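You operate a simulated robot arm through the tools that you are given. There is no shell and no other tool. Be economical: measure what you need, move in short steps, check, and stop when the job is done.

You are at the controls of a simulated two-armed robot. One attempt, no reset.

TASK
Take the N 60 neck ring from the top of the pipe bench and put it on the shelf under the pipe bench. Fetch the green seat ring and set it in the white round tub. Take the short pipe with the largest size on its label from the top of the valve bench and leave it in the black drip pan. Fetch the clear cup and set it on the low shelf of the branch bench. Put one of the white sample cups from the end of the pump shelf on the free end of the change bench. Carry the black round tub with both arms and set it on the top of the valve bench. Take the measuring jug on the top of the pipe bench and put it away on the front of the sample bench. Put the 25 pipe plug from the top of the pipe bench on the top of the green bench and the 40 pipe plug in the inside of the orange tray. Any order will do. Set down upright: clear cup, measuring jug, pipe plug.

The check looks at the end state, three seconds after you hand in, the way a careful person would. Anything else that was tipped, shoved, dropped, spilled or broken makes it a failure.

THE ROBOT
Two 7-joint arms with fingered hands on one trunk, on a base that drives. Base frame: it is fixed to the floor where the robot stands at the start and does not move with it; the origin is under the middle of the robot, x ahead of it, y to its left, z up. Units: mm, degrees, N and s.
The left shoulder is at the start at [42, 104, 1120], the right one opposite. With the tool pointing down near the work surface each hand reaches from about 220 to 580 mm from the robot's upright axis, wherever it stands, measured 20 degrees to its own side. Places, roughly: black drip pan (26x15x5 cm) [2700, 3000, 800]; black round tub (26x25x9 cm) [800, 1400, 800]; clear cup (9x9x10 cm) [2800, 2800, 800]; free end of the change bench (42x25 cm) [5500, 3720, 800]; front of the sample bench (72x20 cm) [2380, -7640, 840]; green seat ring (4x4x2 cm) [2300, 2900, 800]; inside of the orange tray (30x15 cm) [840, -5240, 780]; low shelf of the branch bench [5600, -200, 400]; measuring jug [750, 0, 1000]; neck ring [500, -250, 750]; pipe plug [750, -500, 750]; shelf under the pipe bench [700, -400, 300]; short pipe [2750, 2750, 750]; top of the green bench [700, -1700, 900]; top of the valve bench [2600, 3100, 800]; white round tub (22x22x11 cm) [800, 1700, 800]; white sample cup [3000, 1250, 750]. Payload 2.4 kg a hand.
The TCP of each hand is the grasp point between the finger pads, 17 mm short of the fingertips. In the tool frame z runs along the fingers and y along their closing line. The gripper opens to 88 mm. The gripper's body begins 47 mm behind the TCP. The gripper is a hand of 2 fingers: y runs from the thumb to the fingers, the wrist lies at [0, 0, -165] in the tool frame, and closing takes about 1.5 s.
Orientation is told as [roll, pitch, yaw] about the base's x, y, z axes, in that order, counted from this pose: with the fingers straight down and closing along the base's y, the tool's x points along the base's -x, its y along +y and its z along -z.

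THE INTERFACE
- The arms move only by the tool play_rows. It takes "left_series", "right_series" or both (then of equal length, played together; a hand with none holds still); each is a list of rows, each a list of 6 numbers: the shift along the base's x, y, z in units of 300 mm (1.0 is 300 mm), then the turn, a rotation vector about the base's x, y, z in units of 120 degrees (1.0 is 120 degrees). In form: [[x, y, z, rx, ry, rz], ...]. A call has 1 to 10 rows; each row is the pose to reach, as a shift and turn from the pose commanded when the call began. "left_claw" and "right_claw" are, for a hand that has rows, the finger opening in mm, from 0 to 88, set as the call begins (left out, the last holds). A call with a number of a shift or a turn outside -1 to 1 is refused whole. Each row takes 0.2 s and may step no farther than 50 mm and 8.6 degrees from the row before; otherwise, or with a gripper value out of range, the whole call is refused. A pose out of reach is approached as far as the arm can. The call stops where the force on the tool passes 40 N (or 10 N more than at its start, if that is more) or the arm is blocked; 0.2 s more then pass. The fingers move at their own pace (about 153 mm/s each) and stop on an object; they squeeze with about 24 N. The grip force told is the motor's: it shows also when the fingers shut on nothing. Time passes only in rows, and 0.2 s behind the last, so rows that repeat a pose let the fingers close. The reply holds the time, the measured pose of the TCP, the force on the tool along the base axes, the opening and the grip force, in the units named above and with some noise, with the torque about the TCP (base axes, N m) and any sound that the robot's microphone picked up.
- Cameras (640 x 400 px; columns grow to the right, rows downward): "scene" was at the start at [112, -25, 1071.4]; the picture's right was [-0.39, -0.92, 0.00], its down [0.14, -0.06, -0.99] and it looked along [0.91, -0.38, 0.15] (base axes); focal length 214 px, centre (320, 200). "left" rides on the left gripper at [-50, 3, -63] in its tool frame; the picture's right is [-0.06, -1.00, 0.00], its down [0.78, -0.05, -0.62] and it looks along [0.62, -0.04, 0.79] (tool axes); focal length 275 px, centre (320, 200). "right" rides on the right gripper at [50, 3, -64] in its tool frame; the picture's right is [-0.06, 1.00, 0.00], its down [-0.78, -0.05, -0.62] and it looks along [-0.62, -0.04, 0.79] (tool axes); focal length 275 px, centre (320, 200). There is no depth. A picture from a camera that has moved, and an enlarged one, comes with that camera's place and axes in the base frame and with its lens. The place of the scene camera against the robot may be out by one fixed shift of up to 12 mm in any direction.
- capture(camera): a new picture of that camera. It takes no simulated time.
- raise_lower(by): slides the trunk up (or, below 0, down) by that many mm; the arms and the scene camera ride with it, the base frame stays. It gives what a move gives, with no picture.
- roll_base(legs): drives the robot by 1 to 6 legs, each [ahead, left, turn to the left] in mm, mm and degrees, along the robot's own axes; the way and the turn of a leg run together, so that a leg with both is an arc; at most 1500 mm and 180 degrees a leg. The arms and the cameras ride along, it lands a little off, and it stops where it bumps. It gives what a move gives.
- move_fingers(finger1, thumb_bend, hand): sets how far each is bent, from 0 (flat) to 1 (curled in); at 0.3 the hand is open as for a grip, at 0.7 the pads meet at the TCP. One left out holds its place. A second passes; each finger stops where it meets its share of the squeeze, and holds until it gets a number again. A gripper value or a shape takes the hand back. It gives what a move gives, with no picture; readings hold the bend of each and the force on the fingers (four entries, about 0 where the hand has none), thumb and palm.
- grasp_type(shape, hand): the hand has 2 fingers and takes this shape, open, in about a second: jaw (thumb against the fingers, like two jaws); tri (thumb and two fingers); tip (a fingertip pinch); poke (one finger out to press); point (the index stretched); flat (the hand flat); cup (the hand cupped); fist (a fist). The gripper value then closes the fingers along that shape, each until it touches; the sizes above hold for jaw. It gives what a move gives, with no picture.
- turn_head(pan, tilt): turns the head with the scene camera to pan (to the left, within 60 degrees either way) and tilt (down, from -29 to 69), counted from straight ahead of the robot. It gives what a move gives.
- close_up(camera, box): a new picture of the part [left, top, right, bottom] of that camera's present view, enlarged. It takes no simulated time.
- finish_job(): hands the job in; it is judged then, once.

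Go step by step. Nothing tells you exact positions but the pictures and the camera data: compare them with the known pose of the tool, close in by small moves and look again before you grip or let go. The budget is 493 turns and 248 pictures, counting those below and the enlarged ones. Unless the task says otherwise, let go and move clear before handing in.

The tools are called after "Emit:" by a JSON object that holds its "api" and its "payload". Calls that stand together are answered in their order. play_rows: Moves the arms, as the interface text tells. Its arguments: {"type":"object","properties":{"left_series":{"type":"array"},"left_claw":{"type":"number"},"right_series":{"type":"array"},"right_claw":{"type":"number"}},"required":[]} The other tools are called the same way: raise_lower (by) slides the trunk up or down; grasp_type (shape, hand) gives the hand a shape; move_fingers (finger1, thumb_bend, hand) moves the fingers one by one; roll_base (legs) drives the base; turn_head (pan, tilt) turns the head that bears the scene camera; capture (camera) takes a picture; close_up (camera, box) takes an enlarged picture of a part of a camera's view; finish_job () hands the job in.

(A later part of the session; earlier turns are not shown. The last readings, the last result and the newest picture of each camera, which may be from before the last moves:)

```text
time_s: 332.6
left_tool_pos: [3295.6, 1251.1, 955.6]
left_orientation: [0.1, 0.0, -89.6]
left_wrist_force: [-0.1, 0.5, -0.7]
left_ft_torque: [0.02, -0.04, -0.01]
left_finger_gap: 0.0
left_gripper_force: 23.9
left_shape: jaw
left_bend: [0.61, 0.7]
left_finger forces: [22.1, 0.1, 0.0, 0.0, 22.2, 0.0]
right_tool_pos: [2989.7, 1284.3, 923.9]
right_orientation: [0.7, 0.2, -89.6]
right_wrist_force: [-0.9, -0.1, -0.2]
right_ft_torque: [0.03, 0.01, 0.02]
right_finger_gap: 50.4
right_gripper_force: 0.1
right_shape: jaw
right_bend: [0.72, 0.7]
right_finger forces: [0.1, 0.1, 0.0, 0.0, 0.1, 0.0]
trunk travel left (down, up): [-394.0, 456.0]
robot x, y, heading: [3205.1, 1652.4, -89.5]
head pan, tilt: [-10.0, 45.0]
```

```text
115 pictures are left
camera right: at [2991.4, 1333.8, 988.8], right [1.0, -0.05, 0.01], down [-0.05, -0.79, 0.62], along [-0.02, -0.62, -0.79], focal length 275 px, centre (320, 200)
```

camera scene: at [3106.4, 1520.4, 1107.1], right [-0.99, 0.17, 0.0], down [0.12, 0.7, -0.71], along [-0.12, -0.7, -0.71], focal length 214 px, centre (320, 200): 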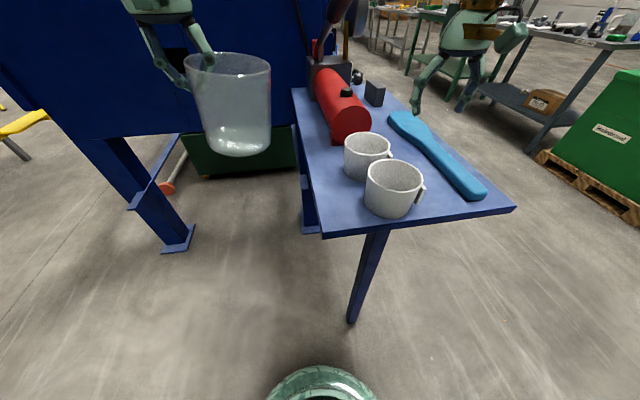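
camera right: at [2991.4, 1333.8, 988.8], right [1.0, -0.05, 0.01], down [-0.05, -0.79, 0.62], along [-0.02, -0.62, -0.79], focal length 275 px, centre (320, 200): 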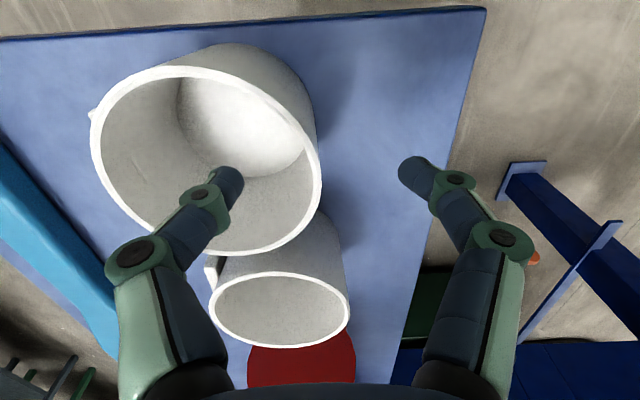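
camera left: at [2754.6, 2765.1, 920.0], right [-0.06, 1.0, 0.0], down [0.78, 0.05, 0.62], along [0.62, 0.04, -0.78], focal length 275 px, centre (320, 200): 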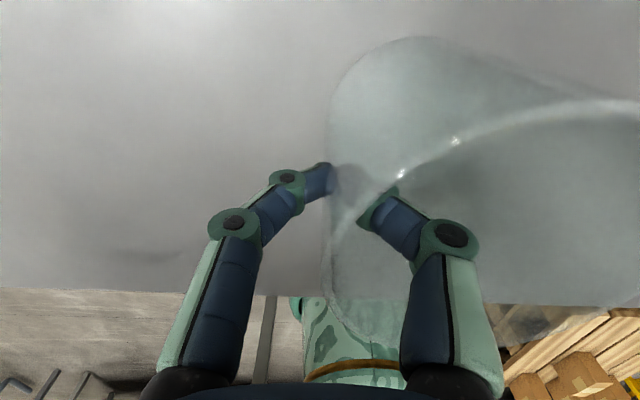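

Emit:
{"api": "raise_lower", "payload": {"by": -37}}

Emit:
{"api": "play_rows", "payload": {"right_series": [[0, 0, 0, 0, 0, 0], [0, 0, 0, 0, 0, 0], [0, 0, 0, 0, 0, 0], [0, 0, 0, 0, 0, 0], [0, 0, 0, 0, 0, 0], [0, 0, 0, 0, 0, 0]], "right_claw": 0}}

Emit:
{"api": "capture", "payload": {"camera": "right"}}

```text
time_s: 333.4
left_tool_pos: [3296.8, 1252.0, 918.4]
left_orientation: [-0.1, 0.0, -89.6]
left_wrist_force: [-0.4, -0.9, -1.3]
left_ft_torque: [0.01, -0.01, 0.0]
left_finger_gap: 0.0
left_gripper_force: 24.4
left_shape: jaw
left_bend: [0.61, 0.7]
left_finger forces: [22.1, 0.0, 0.0, 0.0, 22.2, 0.0]
right_tool_pos: [2989.9, 1284.0, 886.7]
right_orientation: [0.8, 0.2, -89.6]
right_wrist_force: [0.1, 0.1, -0.4]
right_ft_torque: [-0.01, 0.01, -0.01]
right_finger_gap: 50.3
right_gripper_force: 0.0
right_shape: jaw
right_bend: [0.72, 0.7]
right_finger forces: [0.2, 0.1, 0.0, 0.1, 0.0, 0.0]
trunk travel left (down, up): [-357.0, 493.0]
robot x, y, heading: [3207.6, 1648.6, -89.8]
head pan, tilt: [-10.0, 45.0]
```

```text
time_s: 334.8
left_tool_pos: [3296.9, 1251.1, 918.3]
left_orientation: [0.1, 0.1, -89.6]
left_wrist_force: [-0.7, -0.5, -0.3]
left_ft_torque: [0.01, -0.05, 0.0]
left_finger_gap: 0.0
left_gripper_force: 24.0
left_shape: jaw
left_bend: [0.61, 0.7]
left_finger forces: [22.1, 0.1, 0.0, 0.0, 22.2, 0.0]
right_tool_pos: [2989.3, 1283.8, 886.4]
right_orientation: [0.8, 0.2, -89.6]
right_wrist_force: [0.2, -0.3, 0.6]
right_ft_torque: [-0.01, 0.0, -0.01]
right_finger_gap: 0.1
right_gripper_force: 24.3
right_shape: jaw
right_bend: [0.68, 0.69]
right_finger forces: [21.7, 0.0, 0.0, 0.0, 21.7, 0.1]
trunk travel left (down, up): [-357.0, 493.0]
robot x, y, heading: [3207.7, 1650.2, -89.5]
head pan, tilt: [-10.0, 45.0]
```

```text
114 pictures are left
camera right: at [2990.5, 1333.3, 951.6], right [1.0, -0.05, 0.01], down [-0.05, -0.79, 0.61], along [-0.02, -0.61, -0.79], focal length 275 px, centre (320, 200)
```

right: 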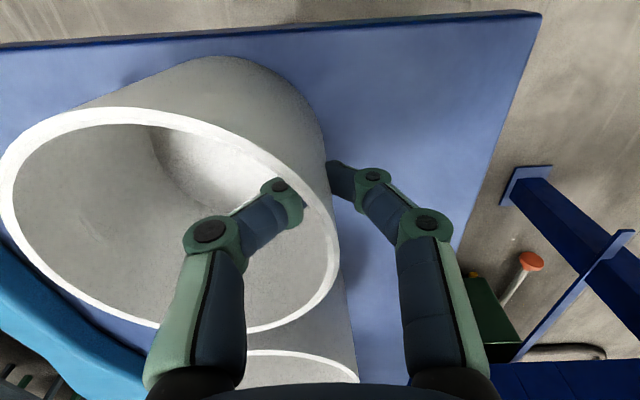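

Gripped. I lift by trunk and check.

Emit:
{"api": "raise_lower", "payload": {"by": 140}}

Emit:
{"api": "capture", "payload": {"camera": "scene"}}

```text
time_s: 336.5
left_tool_pos: [3295.3, 1250.3, 1057.1]
left_orientation: [0.0, 0.1, -89.6]
left_wrist_force: [0.9, 0.2, -0.4]
left_ft_torque: [-0.02, -0.03, -0.02]
left_finger_gap: 0.0
left_gripper_force: 23.8
left_shape: jaw
left_bend: [0.61, 0.7]
left_finger forces: [22.2, 0.0, 0.0, 0.0, 22.2, 0.0]
right_tool_pos: [2989.0, 1282.9, 1027.2]
right_orientation: [0.7, 0.3, -89.5]
right_wrist_force: [1.4, 0.5, -1.3]
right_ft_torque: [-0.01, 0.01, 0.0]
right_finger_gap: 0.1
right_gripper_force: 24.2
right_shape: jaw
right_bend: [0.68, 0.69]
right_finger forces: [21.7, 0.1, 0.0, 0.1, 21.8, 0.0]
trunk travel left (down, up): [-497.0, 353.0]
robot x, y, heading: [3206.5, 1649.8, -89.7]
head pan, tilt: [-10.0, 45.0]
```

```text
113 pictures are left
camera scene: at [3195.0, 1548.5, 1135.2], right [-0.99, 0.17, 0.0], down [0.12, 0.7, -0.71], along [-0.12, -0.7, -0.71], focal length 214 px, centre (320, 200)
```

scene: 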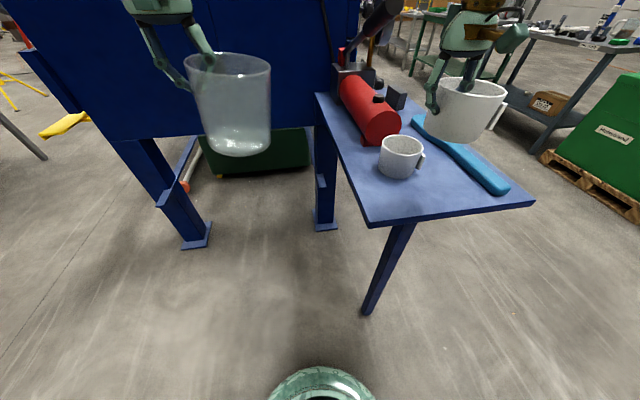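

The sample cup is held. I back off, turn east and look toward the change bench.

Emit:
{"api": "roll_base", "payload": {"legs": [[-200, 0, 0], [0, 0, 89.7]]}}

Emit:
{"api": "turn_head", "payload": {"pan": 25, "tilt": 12}}

Emit:
{"api": "capture", "payload": {"camera": "scene"}}

Emit:
{"api": "turn_head", "payload": {"pan": -35, "tilt": 12}}

Emit:
{"api": "capture", "payload": {"camera": "scene"}}

```text
time_s: 341.9
left_tool_pos: [3603.9, 1930.0, 1057.5]
left_orientation: [0.0, 0.1, -0.6]
left_wrist_force: [0.8, 0.4, -1.1]
left_ft_torque: [0.07, -0.02, 0.01]
left_finger_gap: 0.1
left_gripper_force: 23.8
left_shape: jaw
left_bend: [0.61, 0.7]
left_finger forces: [22.1, 0.0, 0.1, 0.1, 22.2, 0.0]
right_tool_pos: [3567.6, 1622.7, 1027.3]
right_orientation: [0.7, 0.3, -0.5]
right_wrist_force: [0.7, -0.3, -0.7]
right_ft_torque: [0.03, -0.05, 0.04]
right_finger_gap: 0.0
right_gripper_force: 24.0
right_shape: jaw
right_bend: [0.68, 0.69]
right_finger forces: [21.7, 0.0, 0.0, 0.0, 21.8, 0.0]
trunk travel left (down, up): [-497.0, 353.0]
robot x, y, heading: [3206.8, 1846.5, -0.6]
head pan, tilt: [-10.0, 45.0]
```

```text
time_s: 342.9
left_tool_pos: [3604.3, 1929.4, 1056.9]
left_orientation: [0.0, 0.1, -0.6]
left_wrist_force: [0.0, 0.6, -1.1]
left_ft_torque: [0.03, 0.01, 0.02]
left_finger_gap: 0.1
left_gripper_force: 24.4
left_shape: jaw
left_bend: [0.61, 0.7]
left_finger forces: [22.1, 0.0, 0.0, 0.0, 22.2, 0.1]
right_tool_pos: [3566.5, 1624.2, 1026.5]
right_orientation: [0.8, 0.2, -0.4]
right_wrist_force: [0.4, -0.3, -1.0]
right_ft_torque: [0.02, -0.01, 0.0]
right_finger_gap: 0.0
right_gripper_force: 24.1
right_shape: jaw
right_bend: [0.68, 0.69]
right_finger forces: [21.7, 0.0, 0.0, 0.1, 21.7, 0.0]
trunk travel left (down, up): [-497.0, 353.0]
robot x, y, heading: [3204.5, 1846.8, -0.3]
head pan, tilt: [25.0, 12.0]
```

```text
112 pictures are left
camera scene: at [3320.2, 1894.6, 1186.9], right [0.41, -0.91, 0.0], down [-0.19, -0.09, -0.98], along [0.89, 0.4, -0.21], focal length 214 px, centre (320, 200)
```

scene: 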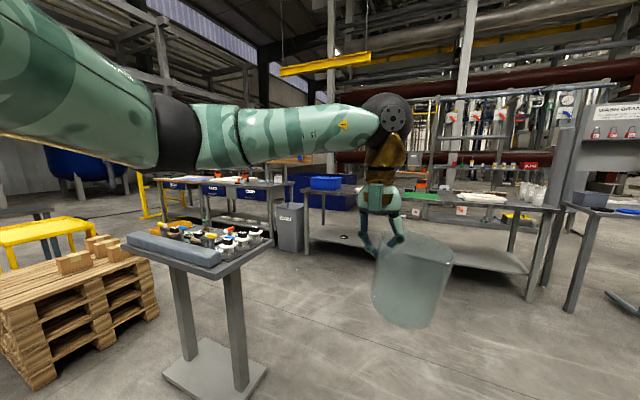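

```text
time_s: 344.2
left_tool_pos: [3605.7, 1930.1, 1058.1]
left_orientation: [0.0, 0.1, -0.5]
left_wrist_force: [-0.3, 0.3, -0.6]
left_ft_torque: [0.03, 0.04, -0.01]
left_finger_gap: 0.1
left_gripper_force: 24.2
left_shape: jaw
left_bend: [0.61, 0.7]
left_finger forces: [22.1, 0.1, 0.0, 0.0, 22.2, 0.0]
right_tool_pos: [3567.3, 1625.0, 1027.1]
right_orientation: [0.8, 0.2, -0.5]
right_wrist_force: [-0.7, 0.4, -0.2]
right_ft_torque: [0.02, 0.04, 0.03]
right_finger_gap: 0.0
right_gripper_force: 23.6
right_shape: jaw
right_bend: [0.68, 0.69]
right_finger forces: [21.8, 0.0, 0.1, 0.1, 21.7, 0.0]
trunk travel left (down, up): [-497.0, 353.0]
robot x, y, heading: [3204.3, 1845.4, -0.5]
head pan, tilt: [-35.0, 12.0]
```

```text
111 pictures are left
camera scene: at [3313.7, 1805.5, 1185.8], right [-0.54, -0.84, 0.0], down [-0.19, 0.12, -0.98], along [0.82, -0.53, -0.22], focal length 214 px, centre (320, 200)
```

scene: 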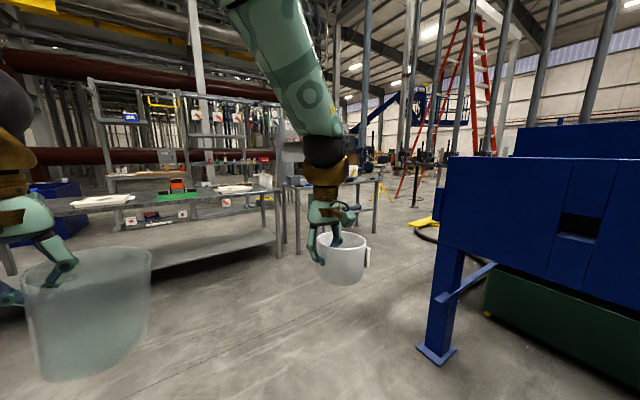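

The change bench is the one with blue drawers, its near end about (5600, 3700). I drive east, then strafe north.

Emit:
{"api": "roll_base", "payload": {"legs": [[1400, 0, 0.5], [0, 1400, 0], [0, 350, 0]]}}

Emit:
{"api": "turn_head", "payload": {"pan": 0, "tilt": 22}}

Emit:
{"api": "capture", "payload": {"camera": "scene"}}

```text
time_s: 359.7
left_tool_pos: [4991.4, 3700.6, 1058.3]
left_orientation: [-0.1, 0.1, 0.9]
left_wrist_force: [-0.6, 0.2, -1.4]
left_ft_torque: [-0.02, 0.02, 0.03]
left_finger_gap: 0.0
left_gripper_force: 24.3
left_shape: jaw
left_bend: [0.61, 0.7]
left_finger forces: [22.2, 0.1, 0.1, 0.0, 22.3, 0.0]
right_tool_pos: [4960.9, 3392.9, 1026.2]
right_orientation: [0.8, 0.3, 0.9]
right_wrist_force: [0.0, 0.7, -0.5]
right_ft_torque: [0.01, -0.01, -0.01]
right_finger_gap: 0.0
right_gripper_force: 24.0
right_shape: jaw
right_bend: [0.68, 0.69]
right_finger forces: [21.8, 0.0, 0.0, 0.0, 21.7, 0.0]
trunk travel left (down, up): [-497.0, 353.0]
robot x, y, heading: [4595.8, 3604.6, 1.2]
head pan, tilt: [-35.0, 12.0]
```

```text
time_s: 360.7
left_tool_pos: [4991.9, 3700.9, 1057.7]
left_orientation: [0.0, 0.1, 0.8]
left_wrist_force: [-0.3, -0.7, -1.3]
left_ft_torque: [0.0, -0.01, 0.0]
left_finger_gap: 0.0
left_gripper_force: 24.0
left_shape: jaw
left_bend: [0.61, 0.7]
left_finger forces: [22.2, 0.0, 0.0, 0.0, 22.2, 0.0]
right_tool_pos: [4960.9, 3393.1, 1027.9]
right_orientation: [0.8, 0.2, 0.9]
right_wrist_force: [-0.2, -0.1, -0.3]
right_ft_torque: [-0.01, 0.0, -0.01]
right_finger_gap: 0.0
right_gripper_force: 23.8
right_shape: jaw
right_bend: [0.68, 0.69]
right_finger forces: [21.7, 0.0, 0.1, 0.0, 21.6, 0.0]
trunk travel left (down, up): [-497.0, 353.0]
robot x, y, heading: [4596.1, 3610.5, 0.8]
head pan, tilt: [0.0, 22.0]
```

```text
110 pictures are left
camera scene: at [4716.8, 3618.1, 1170.7], right [0.01, -1.0, 0.0], down [-0.37, -0.01, -0.93], along [0.93, 0.01, -0.37], focal length 214 px, centre (320, 200)
```

scene: 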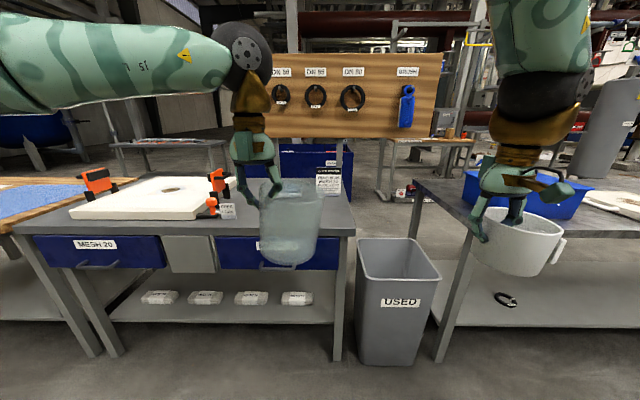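

The bench's right end is clear. I drive in so the right hand can reach it.

Emit:
{"api": "roll_base", "payload": {"legs": [[0, 190, -0.9], [440, 0, 0]]}}

Emit:
{"api": "turn_head", "payload": {"pan": -10, "tilt": 42}}

Emit:
{"api": "capture", "payload": {"camera": "scene"}}

Emit:
{"api": "capture", "payload": {"camera": "right"}}

```text
time_s: 364.5
left_tool_pos: [5426.9, 3882.6, 1057.7]
left_orientation: [-0.1, 0.1, 0.0]
left_wrist_force: [0.3, 0.4, -1.4]
left_ft_torque: [0.02, 0.0, 0.01]
left_finger_gap: 0.0
left_gripper_force: 24.1
left_shape: jaw
left_bend: [0.61, 0.7]
left_finger forces: [22.2, 0.0, 0.0, 0.0, 22.2, 0.1]
right_tool_pos: [5391.4, 3575.5, 1027.0]
right_orientation: [0.8, 0.3, -0.2]
right_wrist_force: [-0.3, 0.2, 0.0]
right_ft_torque: [0.04, -0.02, -0.01]
right_finger_gap: 0.1
right_gripper_force: 23.4
right_shape: jaw
right_bend: [0.68, 0.69]
right_finger forces: [21.7, 0.0, 0.1, 0.0, 21.7, 0.1]
trunk travel left (down, up): [-497.0, 353.0]
robot x, y, heading: [5022.4, 3798.2, -0.1]
head pan, tilt: [0.0, 22.0]
```

```text
time_s: 365.3
left_tool_pos: [5425.3, 3881.9, 1058.1]
left_orientation: [0.0, 0.0, -0.2]
left_wrist_force: [-0.1, 0.2, -0.3]
left_ft_torque: [0.02, 0.02, -0.01]
left_finger_gap: 0.0
left_gripper_force: 23.9
left_shape: jaw
left_bend: [0.61, 0.7]
left_finger forces: [22.1, 0.1, 0.1, 0.1, 22.2, 0.1]
right_tool_pos: [5390.2, 3576.1, 1026.2]
right_orientation: [0.8, 0.2, -0.1]
right_wrist_force: [0.3, -0.1, -1.2]
right_ft_torque: [0.02, 0.01, -0.01]
right_finger_gap: 0.0
right_gripper_force: 24.1
right_shape: jaw
right_bend: [0.68, 0.69]
right_finger forces: [21.7, 0.0, 0.1, 0.0, 21.7, 0.0]
trunk travel left (down, up): [-497.0, 353.0]
robot x, y, heading: [5024.4, 3796.3, -0.1]
head pan, tilt: [-10.0, 42.0]
```

```text
109 pictures are left
camera scene: at [5139.5, 3790.1, 1139.6], right [-0.17, -0.98, 0.0], down [-0.66, 0.12, -0.74], along [0.73, -0.13, -0.67], focal length 214 px, centre (320, 200)
```

scene: 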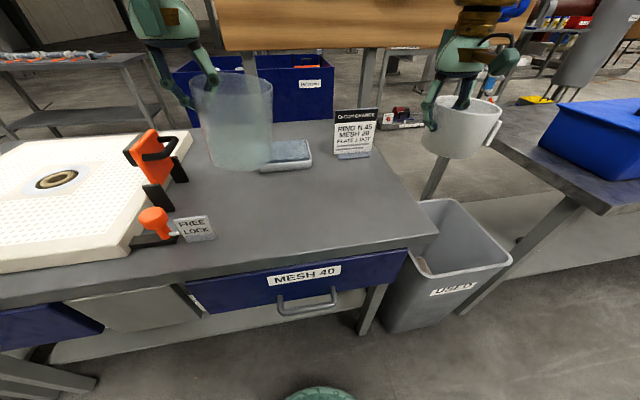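

```text
108 pictures are left
camera right: at [5340.9, 3577.9, 1091.5], right [0.06, 1.0, 0.01], down [0.79, -0.06, 0.61], along [0.61, -0.03, -0.79], focal length 275 px, centre (320, 200)
```

right: 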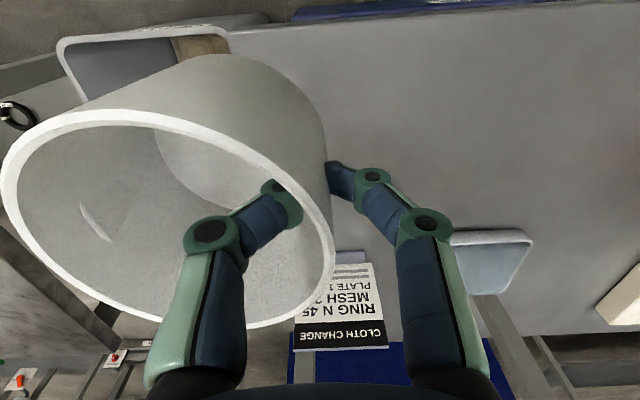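

I raise the left arm a bit, move the right hand inward over the free area, then lower the trunk so the right arm isn't overstretched.

Emit:
{"api": "play_rows", "payload": {"left_series": [[0, 0, 0.1, 0, 0, 0], [0, 0, 0.2, 0, 0, 0], [0, 0, 0.3, 0, 0, 0], [0, 0, 0.4, 0, 0, 0], [0, 0, 0.4, 0, 0, 0]], "right_series": [[0.08, 0.08, 0, 0, 0, 0], [0.16, 0.16, 0, 0, 0, 0], [0.24, 0.25, 0, 0, 0, 0], [0.3, 0.34, 0, 0, 0, 0], [0.3, 0.34, 0, 0, 0, 0]]}}

Emit:
{"api": "raise_lower", "payload": {"by": -110}}

Emit:
{"api": "capture", "payload": {"camera": "scene"}}

Emit:
{"api": "capture", "payload": {"camera": "right"}}

```text
time_s: 366.5
left_tool_pos: [5426.0, 3882.8, 1179.6]
left_orientation: [0.0, 0.0, -0.1]
left_wrist_force: [0.5, -0.2, -0.5]
left_ft_torque: [0.02, 0.02, -0.02]
left_finger_gap: 0.0
left_gripper_force: 24.4
left_shape: jaw
left_bend: [0.61, 0.7]
left_finger forces: [22.3, 0.0, 0.0, 0.1, 22.5, 0.1]
right_tool_pos: [5504.2, 3657.5, 1021.7]
right_orientation: [0.7, 0.4, 0.0]
right_wrist_force: [0.4, 0.2, -1.2]
right_ft_torque: [0.02, -0.03, 0.02]
right_finger_gap: 0.0
right_gripper_force: 23.9
right_shape: jaw
right_bend: [0.68, 0.69]
right_finger forces: [21.7, 0.0, 0.1, 0.0, 21.7, 0.0]
right hand out of reach, approached as far as the arm can: row 1, 2, 3, 4, 5
trunk travel left (down, up): [-497.0, 353.0]
robot x, y, heading: [5027.2, 3796.6, -0.1]
head pan, tilt: [-10.0, 42.0]
```

```text
time_s: 368.0
left_tool_pos: [5426.7, 3882.1, 1068.6]
left_orientation: [0.0, 0.1, -0.1]
left_wrist_force: [-0.6, 1.1, -1.6]
left_ft_torque: [0.03, 0.01, -0.01]
left_finger_gap: 0.0
left_gripper_force: 23.7
left_shape: jaw
left_bend: [0.61, 0.7]
left_finger forces: [22.3, 0.1, 0.1, 0.1, 22.4, 0.1]
right_tool_pos: [5505.5, 3657.0, 898.6]
right_orientation: [0.9, 2.0, -0.1]
right_wrist_force: [-0.5, 0.2, 0.8]
right_ft_torque: [-0.01, 0.02, 0.01]
right_finger_gap: 0.1
right_gripper_force: 24.4
right_shape: jaw
right_bend: [0.68, 0.69]
right_finger forces: [21.7, 0.0, 0.0, 0.0, 21.7, 0.0]
trunk travel left (down, up): [-387.0, 463.0]
robot x, y, heading: [5028.8, 3795.1, 0.1]
head pan, tilt: [-10.0, 42.0]
```

```text
107 pictures are left
camera scene: at [5141.7, 3790.1, 1029.0], right [-0.17, -0.98, 0.0], down [-0.66, 0.12, -0.74], along [0.73, -0.13, -0.67], focal length 214 px, centre (320, 200)
```

scene: 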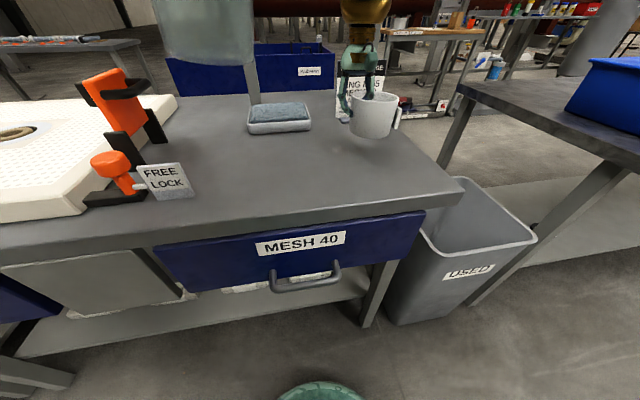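

```text
106 pictures are left
camera right: at [5459.1, 3659.0, 964.5], right [0.06, 1.0, 0.01], down [0.81, -0.06, 0.59], along [0.59, -0.03, -0.81], focal length 275 px, centre (320, 200)
```

right: 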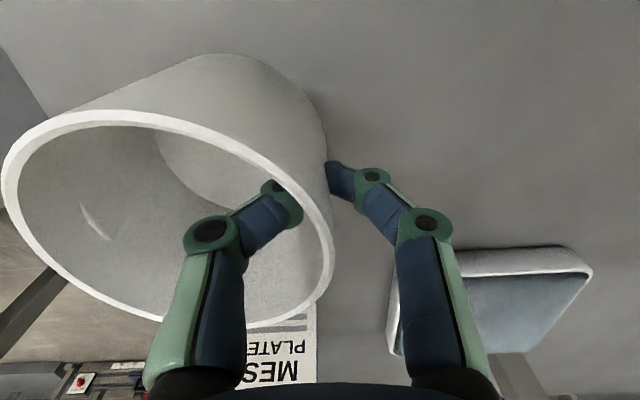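

The cup is over the free end. I lower by trunk until touch.

Emit:
{"api": "raise_lower", "payload": {"by": -48}}

Emit:
{"api": "close_up", "payload": {"camera": "scene", "box": [280, 20, 480, 180]}}

```text
time_s: 368.9
left_tool_pos: [5426.1, 3883.2, 1019.9]
left_orientation: [0.0, 0.0, 0.0]
left_wrist_force: [0.2, -0.6, -0.8]
left_ft_torque: [0.0, 0.03, 0.0]
left_finger_gap: 0.1
left_gripper_force: 24.0
left_shape: jaw
left_bend: [0.61, 0.7]
left_finger forces: [22.3, 0.0, 0.0, 0.0, 22.4, 0.0]
right_tool_pos: [5508.3, 3656.1, 844.9]
right_orientation: [0.9, 2.7, -0.1]
right_wrist_force: [0.7, -0.1, 9.8]
right_ft_torque: [0.02, 0.0, 0.01]
right_finger_gap: 0.3
right_gripper_force: 24.4
right_shape: jaw
right_bend: [0.69, 0.71]
right_finger forces: [26.1, 0.0, 0.1, 0.1, 26.5, 0.0]
trunk travel left (down, up): [-339.0, 511.0]
robot x, y, heading: [5026.6, 3796.8, 0.1]
head pan, tilt: [-10.0, 42.0]
```

```text
2.50 times, centred on (380, 100) of scene
camera zoom: at [5142.8, 3790.2, 980.8], right [-0.17, -0.98, 0.0], down [-0.66, 0.12, -0.74], along [0.73, -0.13, -0.67], focal length 536 px, centre (170, 450)
```

zoom: 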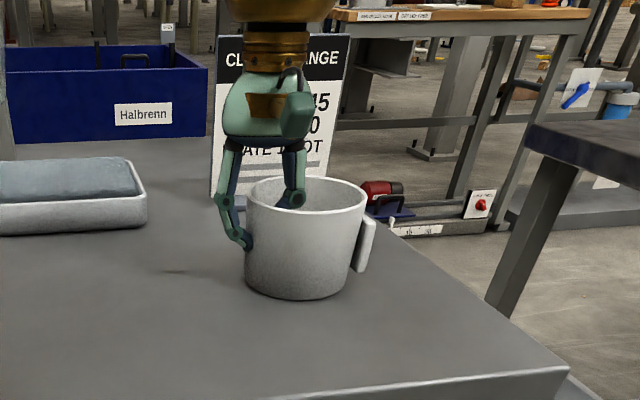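

It rests on the bench. I open the fingers gently.

Emit:
{"api": "move_fingers", "payload": {"hand": "right", "finger1": 0.5, "thumb_bend": 0.5}}

Emit:
{"api": "raise_lower", "payload": {"by": 50}}

Emit:
{"api": "raise_lower", "payload": {"by": 80}}

Emit:
{"api": "capture", "payload": {"camera": "scene"}}

```text
time_s: 369.9
left_tool_pos: [5426.2, 3882.1, 1018.8]
left_orientation: [0.0, 0.1, -0.1]
left_wrist_force: [0.2, 0.0, -0.5]
left_ft_torque: [0.0, -0.02, -0.03]
left_finger_gap: 0.0
left_gripper_force: 24.2
left_shape: jaw
left_bend: [0.61, 0.7]
left_finger forces: [22.3, 0.1, 0.0, 0.0, 22.4, 0.0]
right_tool_pos: [5507.9, 3655.4, 843.8]
right_orientation: [1.0, 3.0, -0.1]
right_wrist_force: [0.5, -0.3, 0.5]
right_ft_torque: [0.02, -0.01, -0.03]
right_finger_gap: 39.0
right_gripper_force: 0.1
right_shape: fingers
right_bend: [0.5, 0.5]
right_finger forces: [0.1, 0.0, 0.1, 0.0, 0.0, 0.0]
trunk travel left (down, up): [-339.0, 511.0]
robot x, y, heading: [5027.2, 3793.3, -0.1]
head pan, tilt: [-10.0, 42.0]
```

```text
time_s: 370.8
left_tool_pos: [5426.3, 3882.6, 1070.1]
left_orientation: [0.0, 0.0, -0.2]
left_wrist_force: [1.1, -0.2, -0.4]
left_ft_torque: [0.01, 0.04, 0.01]
left_finger_gap: 0.0
left_gripper_force: 23.5
left_shape: jaw
left_bend: [0.61, 0.7]
left_finger forces: [22.4, 0.0, 0.1, 0.0, 22.4, 0.1]
right_tool_pos: [5508.1, 3657.3, 893.6]
right_orientation: [1.0, 3.0, -0.2]
right_wrist_force: [0.5, 0.1, -0.7]
right_ft_torque: [-0.01, -0.02, 0.0]
right_finger_gap: 38.6
right_gripper_force: 0.2
right_shape: fingers
right_bend: [0.5, 0.5]
right_finger forces: [0.0, 0.0, 0.1, 0.0, 0.0, 0.0]
trunk travel left (down, up): [-389.0, 461.0]
robot x, y, heading: [5027.3, 3792.9, -0.1]
head pan, tilt: [-10.0, 42.0]
```

```text
time_s: 371.9
left_tool_pos: [5426.8, 3882.0, 1149.5]
left_orientation: [-0.2, 0.1, -0.2]
left_wrist_force: [0.4, 0.2, 0.3]
left_ft_torque: [0.05, 0.0, 0.02]
left_finger_gap: 0.2
left_gripper_force: 23.6
left_shape: jaw
left_bend: [0.61, 0.7]
left_finger forces: [22.2, 0.0, 0.0, 0.0, 22.4, 0.0]
right_tool_pos: [5507.0, 3656.0, 973.1]
right_orientation: [1.0, 3.0, -0.1]
right_wrist_force: [-0.1, 0.6, 0.3]
right_ft_torque: [0.0, 0.0, 0.01]
right_finger_gap: 38.5
right_gripper_force: 0.0
right_shape: fingers
right_bend: [0.5, 0.5]
right_finger forces: [0.0, 0.0, 0.1, 0.0, 0.1, 0.0]
trunk travel left (down, up): [-469.0, 381.0]
robot x, y, heading: [5024.2, 3795.6, -0.4]
head pan, tilt: [-10.0, 42.0]
```

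```text
104 pictures are left
camera scene: at [5140.1, 3790.1, 1111.3], right [-0.17, -0.98, 0.0], down [-0.66, 0.12, -0.74], along [0.73, -0.13, -0.67], focal length 214 px, centre (320, 200)
```

scene: 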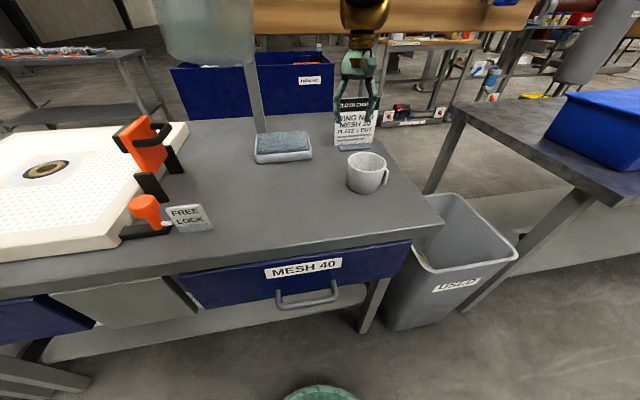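

The sample cup stands on the free end. I draw the right hand back to a relaxed posture, then back off.

Emit:
{"api": "play_rows", "payload": {"right_series": [[0, 0, 0.1, 0, 0, 0], [-0.1, 0, 0.2, 0, 0, 0], [-0.22, -0.05, 0.25, 0, 0, 0], [-0.35, -0.1, 0.25, -0.008, -0.024, 0], [-0.35, -0.15, 0.25, -0.008, -0.024, 0]], "right_claw": 60}}

Emit:
{"api": "roll_base", "payload": {"legs": [[-450, 0, 0], [0, 0, -90]]}}

Emit:
{"api": "turn_head", "payload": {"pan": 20, "tilt": 12}}

Emit:
{"api": "capture", "payload": {"camera": "scene"}}

```text
time_s: 373.1
left_tool_pos: [5426.6, 3882.1, 1150.1]
left_orientation: [0.1, 0.0, 0.0]
left_wrist_force: [0.9, -0.7, -1.6]
left_ft_torque: [0.03, 0.0, 0.0]
left_finger_gap: 0.0
left_gripper_force: 24.1
left_shape: jaw
left_bend: [0.61, 0.7]
left_finger forces: [22.3, 0.1, 0.1, 0.0, 22.5, 0.0]
right_tool_pos: [5419.7, 3584.3, 1046.3]
right_orientation: [0.0, 0.3, -0.1]
right_wrist_force: [-0.2, -0.1, -0.1]
right_ft_torque: [0.05, -0.03, -0.03]
right_finger_gap: 60.5
right_gripper_force: 0.1
right_shape: jaw
right_bend: [0.68, 0.66]
right_finger forces: [0.0, 0.0, 0.1, 0.1, 0.0, 0.0]
right hand out of reach, approached as far as the arm can: row 2, 3, 4, 5
trunk travel left (down, up): [-469.0, 381.0]
robot x, y, heading: [5027.4, 3799.8, -0.3]
head pan, tilt: [-10.0, 42.0]
```

```text
time_s: 379.6
left_tool_pos: [4672.1, 3400.9, 1149.5]
left_orientation: [0.0, 0.1, -89.0]
left_wrist_force: [0.2, -0.2, -0.8]
left_ft_torque: [-0.01, -0.07, 0.0]
left_finger_gap: 0.1
left_gripper_force: 23.5
left_shape: jaw
left_bend: [0.61, 0.7]
left_finger forces: [22.2, 0.0, 0.1, 0.1, 22.3, 0.1]
right_tool_pos: [4373.1, 3400.1, 1046.9]
right_orientation: [0.1, 0.1, -89.0]
right_wrist_force: [0.0, 0.2, -0.1]
right_ft_torque: [-0.02, 0.01, -0.01]
right_finger_gap: 60.6
right_gripper_force: 0.1
right_shape: jaw
right_bend: [0.68, 0.66]
right_finger forces: [0.1, 0.1, 0.1, 0.0, 0.0, 0.1]
trunk travel left (down, up): [-469.0, 381.0]
robot x, y, heading: [4576.6, 3795.0, -88.9]
head pan, tilt: [-10.0, 42.0]
```

```text
time_s: 380.6
left_tool_pos: [4671.1, 3399.9, 1150.6]
left_orientation: [0.0, 0.1, -89.0]
left_wrist_force: [-0.4, -0.5, -0.2]
left_ft_torque: [-0.01, -0.04, 0.03]
left_finger_gap: 0.0
left_gripper_force: 23.7
left_shape: jaw
left_bend: [0.61, 0.7]
left_finger forces: [22.4, 0.0, 0.0, 0.1, 22.3, 0.1]
right_tool_pos: [4374.4, 3401.6, 1047.2]
right_orientation: [0.1, 0.1, -89.0]
right_wrist_force: [-0.8, -0.7, -0.3]
right_ft_torque: [0.0, -0.03, 0.02]
right_finger_gap: 60.2
right_gripper_force: 0.1
right_shape: jaw
right_bend: [0.68, 0.66]
right_finger forces: [0.1, 0.0, 0.0, 0.1, 0.0, 0.0]
trunk travel left (down, up): [-469.0, 381.0]
robot x, y, heading: [4579.1, 3797.8, -88.8]
head pan, tilt: [20.0, 12.0]
```

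```text
103 pictures are left
camera scene: at [4614.0, 3689.4, 1158.7], right [-0.93, -0.36, 0.0], down [-0.07, 0.2, -0.98], along [0.35, -0.91, -0.21], focal length 214 px, centre (320, 200)
```

scene: 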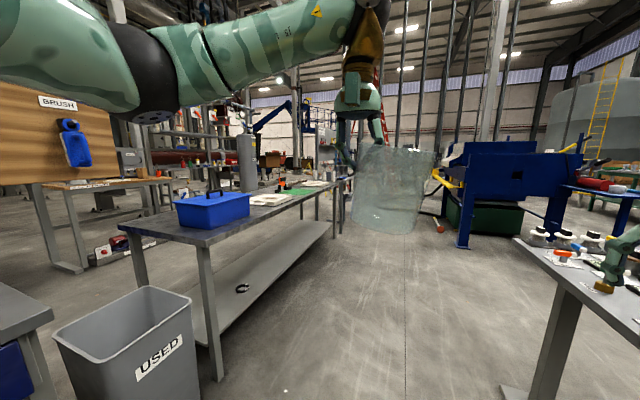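

The aisle south is clear. I drive toward the branch bench.

Emit:
{"api": "roll_base", "payload": {"legs": [[1400, 100, 0], [1400, 50, 0]]}}

Emit:
{"api": "turn_head", "payload": {"pan": 30, "tilt": 15}}

Emit:
{"api": "capture", "payload": {"camera": "scene"}}

```text
time_s: 394.2
left_tool_pos: [4864.1, 600.6, 1149.6]
left_orientation: [0.0, 0.1, -89.2]
left_wrist_force: [-0.2, -0.2, -0.2]
left_ft_torque: [0.01, -0.03, -0.02]
left_finger_gap: 0.2
left_gripper_force: 24.1
left_shape: jaw
left_bend: [0.61, 0.7]
left_finger forces: [22.4, 0.0, 0.0, 0.1, 22.3, 0.1]
right_tool_pos: [4568.2, 600.8, 1046.6]
right_orientation: [0.1, 0.1, -89.1]
right_wrist_force: [0.6, -0.9, 1.1]
right_ft_torque: [-0.02, -0.02, -0.03]
right_finger_gap: 60.3
right_gripper_force: 0.2
right_shape: jaw
right_bend: [0.68, 0.66]
right_finger forces: [0.0, 0.0, 0.0, 0.1, 0.0, 0.1]
trunk travel left (down, up): [-469.0, 381.0]
robot x, y, heading: [4767.8, 999.2, -89.1]
head pan, tilt: [20.0, 12.0]
```

```text
time_s: 394.9
left_tool_pos: [4864.8, 599.5, 1150.0]
left_orientation: [-0.1, 0.1, -89.2]
left_wrist_force: [0.2, 0.0, -1.3]
left_ft_torque: [0.02, -0.03, -0.02]
left_finger_gap: 0.1
left_gripper_force: 23.8
left_shape: jaw
left_bend: [0.61, 0.7]
left_finger forces: [22.2, 0.0, 0.1, 0.1, 22.3, 0.0]
right_tool_pos: [4567.7, 602.1, 1047.0]
right_orientation: [0.2, 0.1, -89.1]
right_wrist_force: [-0.8, -0.2, 0.1]
right_ft_torque: [0.03, 0.0, -0.02]
right_finger_gap: 60.0
right_gripper_force: 0.1
right_shape: jaw
right_bend: [0.68, 0.66]
right_finger forces: [0.0, 0.1, 0.1, 0.0, 0.0, 0.0]
trunk travel left (down, up): [-469.0, 381.0]
robot x, y, heading: [4773.8, 997.1, -88.9]
head pan, tilt: [30.0, 15.0]
```

```text
102 pictures are left
camera scene: at [4822.5, 896.9, 1153.9], right [-0.86, -0.51, 0.0], down [-0.13, 0.22, -0.97], along [0.5, -0.83, -0.26], focal length 214 px, centre (320, 200)
```

scene: 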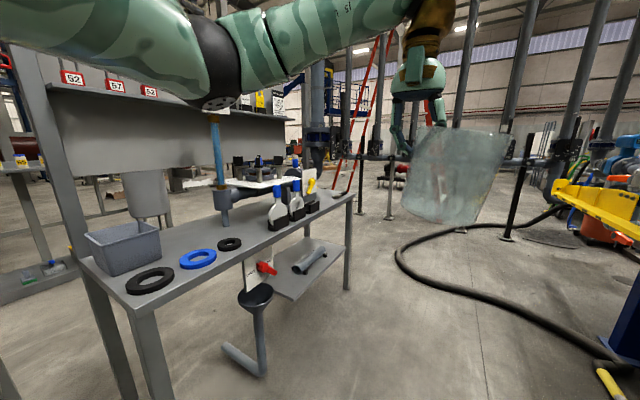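

The branch bench with its low shelf is ahead on the left. I drive to y≈-150 and turn to face it.

Emit:
{"api": "roll_base", "payload": {"legs": [[1100, 0, 0], [0, 0, 89]]}}

Emit:
{"api": "turn_head", "payload": {"pan": -10, "tilt": 28}}

Emit:
{"api": "capture", "payload": {"camera": "scene"}}

```text
time_s: 404.3
left_tool_pos: [5185.7, -19.5, 1150.4]
left_orientation: [-0.1, 0.1, -0.2]
left_wrist_force: [0.0, -0.1, -0.5]
left_ft_torque: [0.02, 0.01, 0.0]
left_finger_gap: 0.1
left_gripper_force: 23.9
left_shape: jaw
left_bend: [0.61, 0.7]
left_finger forces: [22.2, 0.0, 0.1, 0.1, 22.3, 0.0]
right_tool_pos: [5178.7, -317.5, 1046.4]
right_orientation: [0.1, 0.1, -0.3]
right_wrist_force: [0.3, -0.1, -0.1]
right_ft_torque: [0.01, 0.01, 0.0]
right_finger_gap: 60.1
right_gripper_force: 0.0
right_shape: jaw
right_bend: [0.68, 0.66]
right_finger forces: [0.0, 0.0, 0.0, 0.0, 0.0, 0.0]
trunk travel left (down, up): [-469.0, 381.0]
robot x, y, heading: [4788.4, -103.2, -0.2]
head pan, tilt: [30.0, 15.0]
```

```text
time_s: 405.4
left_tool_pos: [5185.1, -20.3, 1149.3]
left_orientation: [0.0, 0.2, -0.3]
left_wrist_force: [-0.8, -0.1, -1.2]
left_ft_torque: [0.03, -0.02, -0.05]
left_finger_gap: 0.0
left_gripper_force: 24.8
left_shape: jaw
left_bend: [0.61, 0.7]
left_finger forces: [22.2, 0.0, 0.0, 0.0, 22.4, 0.1]
right_tool_pos: [5179.0, -317.0, 1047.1]
right_orientation: [0.1, 0.0, -0.2]
right_wrist_force: [-0.9, 0.5, -0.2]
right_ft_torque: [0.0, 0.02, 0.0]
right_finger_gap: 60.2
right_gripper_force: 0.1
right_shape: jaw
right_bend: [0.68, 0.66]
right_finger forces: [0.0, 0.0, 0.0, 0.0, 0.0, 0.0]
trunk travel left (down, up): [-469.0, 381.0]
robot x, y, heading: [4787.4, -102.5, -0.0]
head pan, tilt: [-10.0, 28.0]
```

```text
101 pictures are left
camera scene: at [4907.2, -112.3, 1132.9], right [-0.18, -0.98, 0.0], down [-0.46, 0.08, -0.88], along [0.87, -0.16, -0.47], focal length 214 px, centre (320, 200)
```

scene: 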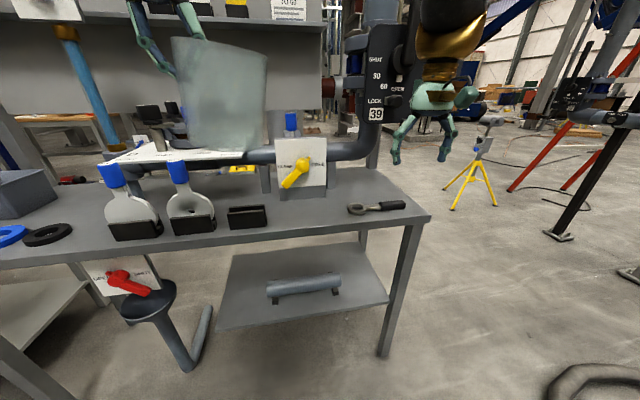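

Low shelf ≈ z 405, x 5400–5750, y −470..140, with a tube lying at y −300..−18. I'll set the cup at its right part (≈5460, −390). First I strafe and lower in front of the bench.

Emit:
{"api": "roll_base", "payload": {"legs": [[0, -364, 0]]}}

Emit:
{"api": "play_rows", "payload": {"right_series": [[-0.05, -0.08, 0, 0, 0, 0], [-0.1, -0.16, 0, 0, 0, 0], [-0.15, -0.24, 0, 0, 0, 0], [-0.2, -0.3, 0, 0, 0, 0]]}}

Emit:
{"api": "raise_lower", "payload": {"by": -440}}

Emit:
{"api": "turn_head", "payload": {"pan": 0, "tilt": 20}}

Emit:
{"api": "capture", "payload": {"camera": "scene"}}

```text
time_s: 407.7
left_tool_pos: [5183.2, -384.9, 1149.3]
left_orientation: [0.0, 0.1, -0.5]
left_wrist_force: [-0.1, -0.5, -0.2]
left_ft_torque: [0.06, 0.01, -0.03]
left_finger_gap: 0.1
left_gripper_force: 23.6
left_shape: jaw
left_bend: [0.61, 0.7]
left_finger forces: [22.2, 0.1, 0.0, 0.0, 22.3, 0.0]
right_tool_pos: [5175.8, -680.9, 1046.4]
right_orientation: [0.0, 0.1, -0.4]
right_wrist_force: [-0.5, -0.1, 0.2]
right_ft_torque: [0.02, 0.0, 0.0]
right_finger_gap: 60.0
right_gripper_force: 0.1
right_shape: jaw
right_bend: [0.68, 0.66]
right_finger forces: [0.0, 0.0, 0.0, 0.1, 0.0, 0.0]
trunk travel left (down, up): [-469.0, 381.0]
robot x, y, heading: [4786.6, -466.0, -0.4]
head pan, tilt: [-10.0, 28.0]
```

```text
time_s: 408.7
left_tool_pos: [5184.5, -383.8, 1149.4]
left_orientation: [0.0, 0.0, -0.5]
left_wrist_force: [0.0, 0.5, -0.2]
left_ft_torque: [0.07, 0.01, 0.01]
left_finger_gap: 0.1
left_gripper_force: 24.4
left_shape: jaw
left_bend: [0.61, 0.7]
left_finger forces: [22.2, 0.1, 0.0, 0.0, 22.3, 0.0]
right_tool_pos: [5114.3, -771.3, 1045.8]
right_orientation: [0.1, 0.2, -0.4]
right_wrist_force: [0.5, -0.1, -0.5]
right_ft_torque: [0.0, -0.02, -0.02]
right_finger_gap: 60.1
right_gripper_force: 0.0
right_shape: jaw
right_bend: [0.68, 0.66]
right_finger forces: [0.1, 0.0, 0.1, 0.1, 0.0, 0.0]
trunk travel left (down, up): [-469.0, 381.0]
robot x, y, heading: [4785.3, -467.9, -0.5]
head pan, tilt: [-10.0, 28.0]
```

```text
refused: -440 is not a number from -400 to 400
```

```text
time_s: 409.4
left_tool_pos: [5184.3, -383.0, 1150.0]
left_orientation: [0.1, 0.1, -0.5]
left_wrist_force: [0.1, -0.1, -1.7]
left_ft_torque: [0.03, -0.01, 0.02]
left_finger_gap: 0.0
left_gripper_force: 24.0
left_shape: jaw
left_bend: [0.61, 0.7]
left_finger forces: [22.4, 0.1, 0.0, 0.1, 22.3, 0.0]
right_tool_pos: [5116.2, -771.6, 1046.7]
right_orientation: [0.1, -0.1, -0.6]
right_wrist_force: [0.7, 0.3, 0.6]
right_ft_torque: [-0.01, -0.02, -0.01]
right_finger_gap: 60.1
right_gripper_force: 0.1
right_shape: jaw
right_bend: [0.68, 0.66]
right_finger forces: [0.1, 0.1, 0.0, 0.1, 0.1, 0.1]
trunk travel left (down, up): [-469.0, 381.0]
robot x, y, heading: [4788.6, -467.3, -0.6]
head pan, tilt: [0.0, 20.0]
```

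```text
100 pictures are left
camera scene: at [4908.4, -459.6, 1145.7], right [-0.01, -1.0, 0.0], down [-0.34, 0.0, -0.94], along [0.94, -0.01, -0.34], focal length 214 px, centre (320, 200)
```

scene: 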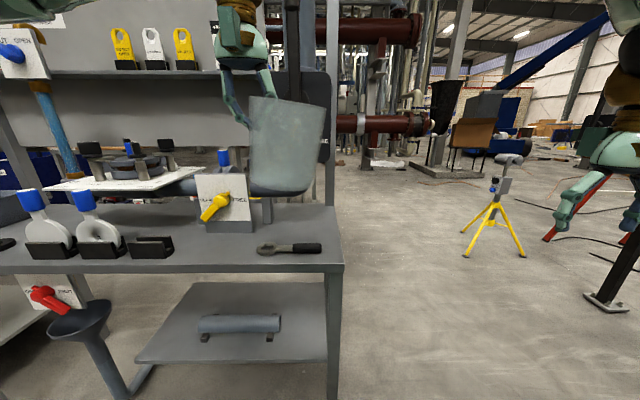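

I shift 45 mm left, then lower the trunk.

Emit:
{"api": "roll_base", "payload": {"legs": [[0, 45, 0.5]]}}

Emit:
{"api": "raise_lower", "payload": {"by": -400}}

Emit:
{"api": "capture", "payload": {"camera": "scene"}}

```text
time_s: 410.4
left_tool_pos: [5183.7, -335.3, 1150.2]
left_orientation: [-0.1, 0.1, 0.0]
left_wrist_force: [-0.3, 0.0, -0.3]
left_ft_torque: [0.03, 0.03, 0.01]
left_finger_gap: 0.0
left_gripper_force: 24.3
left_shape: jaw
left_bend: [0.61, 0.7]
left_finger forces: [22.3, 0.0, 0.0, 0.0, 22.3, 0.0]
right_tool_pos: [5119.0, -721.9, 1047.7]
right_orientation: [0.0, 0.1, 0.0]
right_wrist_force: [0.5, 0.0, -0.9]
right_ft_torque: [-0.02, -0.04, -0.01]
right_finger_gap: 59.9
right_gripper_force: 0.0
right_shape: jaw
right_bend: [0.68, 0.66]
right_finger forces: [0.0, 0.0, 0.1, 0.0, 0.1, 0.0]
trunk travel left (down, up): [-469.0, 381.0]
robot x, y, heading: [4782.8, -421.1, 0.1]
head pan, tilt: [0.0, 20.0]
```

```text
time_s: 414.2
left_tool_pos: [5183.9, -335.1, 750.3]
left_orientation: [-0.2, 0.0, 0.1]
left_wrist_force: [0.0, -0.3, -0.3]
left_ft_torque: [0.06, 0.03, 0.02]
left_finger_gap: 0.1
left_gripper_force: 24.2
left_shape: jaw
left_bend: [0.61, 0.7]
left_finger forces: [22.3, 0.1, 0.0, 0.0, 22.4, 0.1]
right_tool_pos: [5116.8, -723.6, 646.9]
right_orientation: [0.1, 0.0, 0.0]
right_wrist_force: [-0.2, 0.4, 0.1]
right_ft_torque: [0.01, -0.03, 0.0]
right_finger_gap: 60.4
right_gripper_force: 0.0
right_shape: jaw
right_bend: [0.68, 0.66]
right_finger forces: [0.0, 0.0, 0.1, 0.0, 0.0, 0.0]
trunk travel left (down, up): [-69.0, 781.0]
robot x, y, heading: [4787.2, -422.1, -0.0]
head pan, tilt: [0.0, 20.0]
```

```text
99 pictures are left
camera scene: at [4924.2, -413.7, 747.8], right [0.0, -1.0, 0.0], down [-0.34, 0.0, -0.94], along [0.94, 0.0, -0.34], focal length 214 px, centre (320, 200)
```

scene: 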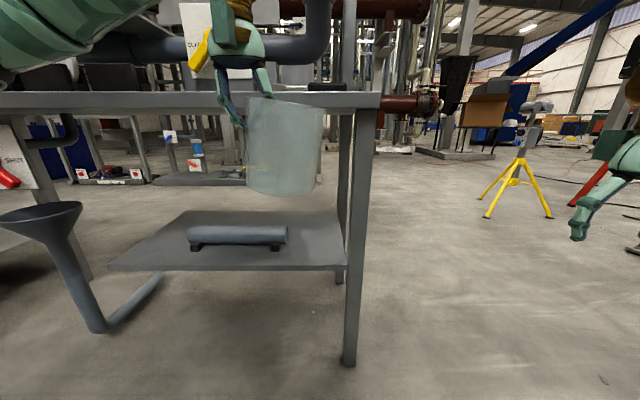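

I lower the trunk 60 mm more and then the left arm to the shelf-entry height.

Emit:
{"api": "raise_lower", "payload": {"by": -60}}

Emit:
{"api": "play_rows", "payload": {"left_series": [[0, 0, -0.1, 0, 0, 0], [0, 0, -0.2, 0, 0, 0], [0, 0, -0.3, 0, 0, 0], [0, 0, -0.4, 0, 0, 0], [0, 0, -0.5, 0, 0, 0], [0, 0, -0.6, 0, 0, 0], [0, 0, -0.6, 0, 0, 0]]}}

Emit:
{"api": "capture", "payload": {"camera": "scene"}}

Emit:
{"api": "capture", "payload": {"camera": "left"}}

```text
time_s: 415.2
left_tool_pos: [5184.1, -335.7, 690.1]
left_orientation: [-0.1, 0.1, 0.1]
left_wrist_force: [0.9, -0.1, -1.1]
left_ft_torque: [0.03, -0.01, 0.0]
left_finger_gap: 0.0
left_gripper_force: 24.0
left_shape: jaw
left_bend: [0.61, 0.7]
left_finger forces: [22.3, 0.0, 0.1, 0.0, 22.4, 0.1]
right_tool_pos: [5119.2, -723.5, 587.5]
right_orientation: [0.1, 0.1, 0.1]
right_wrist_force: [-0.4, 0.2, -0.8]
right_ft_torque: [0.01, -0.02, 0.03]
right_finger_gap: 60.0
right_gripper_force: 0.1
right_shape: jaw
right_bend: [0.68, 0.66]
right_finger forces: [0.1, 0.1, 0.0, 0.0, 0.1, 0.1]
trunk travel left (down, up): [-9.0, 841.0]
robot x, y, heading: [4785.5, -420.7, 0.2]
head pan, tilt: [0.0, 20.0]
```

```text
time_s: 416.8
left_tool_pos: [5185.2, -336.0, 511.3]
left_orientation: [0.0, 0.1, -0.1]
left_wrist_force: [-0.7, -0.4, -0.8]
left_ft_torque: [0.06, 0.0, -0.02]
left_finger_gap: 0.4
left_gripper_force: 24.0
left_shape: jaw
left_bend: [0.61, 0.7]
left_finger forces: [22.5, 0.0, 0.1, 0.0, 22.6, 0.0]
right_tool_pos: [5118.6, -722.6, 586.5]
right_orientation: [0.1, 0.0, 0.0]
right_wrist_force: [-0.2, 0.7, 0.3]
right_ft_torque: [-0.02, 0.0, -0.02]
right_finger_gap: 60.6
right_gripper_force: 0.1
right_shape: jaw
right_bend: [0.68, 0.66]
right_finger forces: [0.0, 0.0, 0.0, 0.0, 0.0, 0.0]
trunk travel left (down, up): [-9.0, 841.0]
robot x, y, heading: [4782.1, -418.7, 0.3]
head pan, tilt: [0.0, 20.0]
```

```text
98 pictures are left
camera scene: at [4927.7, -413.7, 690.5], right [0.0, -1.0, 0.0], down [-0.34, 0.0, -0.94], along [0.94, 0.0, -0.34], focal length 214 px, centre (320, 200)
```

scene: 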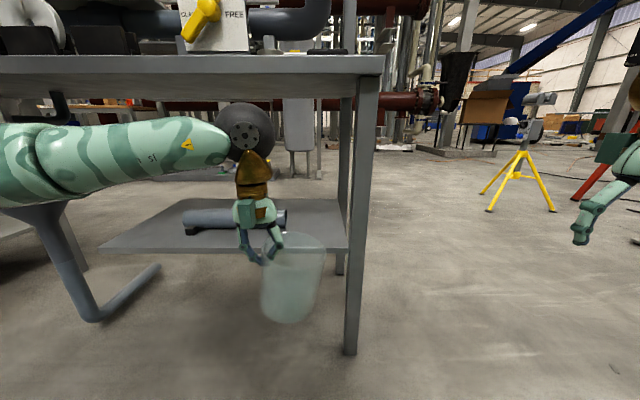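

```text
97 pictures are left
camera left: at [5233.6, -332.5, 574.4], right [0.06, -1.0, 0.0], down [-0.78, -0.05, 0.62], along [-0.62, -0.04, -0.78], focal length 275 px, centre (320, 200)
```

left: 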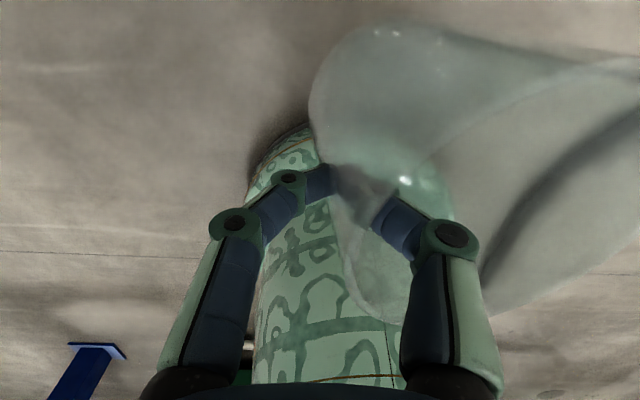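

The wrist has ~65 mm clearance under the top. I advance 140 mm first and verify that the cup bottom is above the shelf.

Emit:
{"api": "roll_base", "payload": {"legs": [[140, 0, 0]]}}

Emit:
{"api": "capture", "payload": {"camera": "scene"}}

```text
time_s: 418.1
left_tool_pos: [5324.3, -335.3, 510.6]
left_orientation: [-0.1, 0.1, 0.1]
left_wrist_force: [-0.2, 0.0, 0.1]
left_ft_torque: [0.02, -0.01, -0.01]
left_finger_gap: 0.0
left_gripper_force: 24.2
left_shape: jaw
left_bend: [0.61, 0.7]
left_finger forces: [22.5, 0.0, 0.1, 0.0, 22.6, 0.1]
right_tool_pos: [5257.7, -724.1, 587.0]
right_orientation: [0.0, 0.1, 0.0]
right_wrist_force: [-1.0, 0.1, 0.5]
right_ft_torque: [0.02, 0.0, 0.0]
right_finger_gap: 60.2
right_gripper_force: 0.1
right_shape: jaw
right_bend: [0.68, 0.66]
right_finger forces: [0.0, 0.0, 0.0, 0.0, 0.0, 0.0]
trunk travel left (down, up): [-9.0, 841.0]
robot x, y, heading: [4924.4, -420.9, 0.1]
head pan, tilt: [0.0, 20.0]
```

```text
96 pictures are left
camera scene: at [5067.6, -413.6, 690.5], right [0.0, -1.0, 0.0], down [-0.34, 0.0, -0.94], along [0.94, 0.0, -0.34], focal length 214 px, centre (320, 200)
```

scene: 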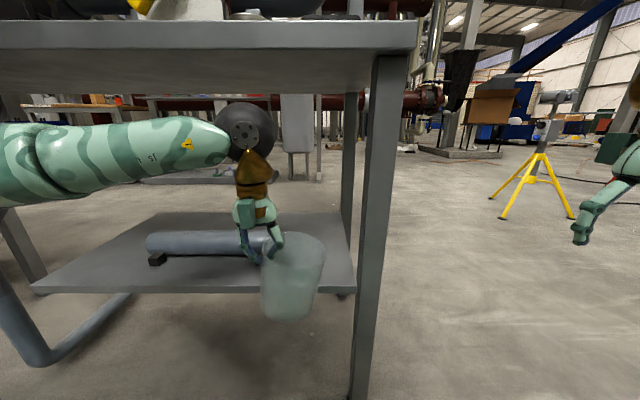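

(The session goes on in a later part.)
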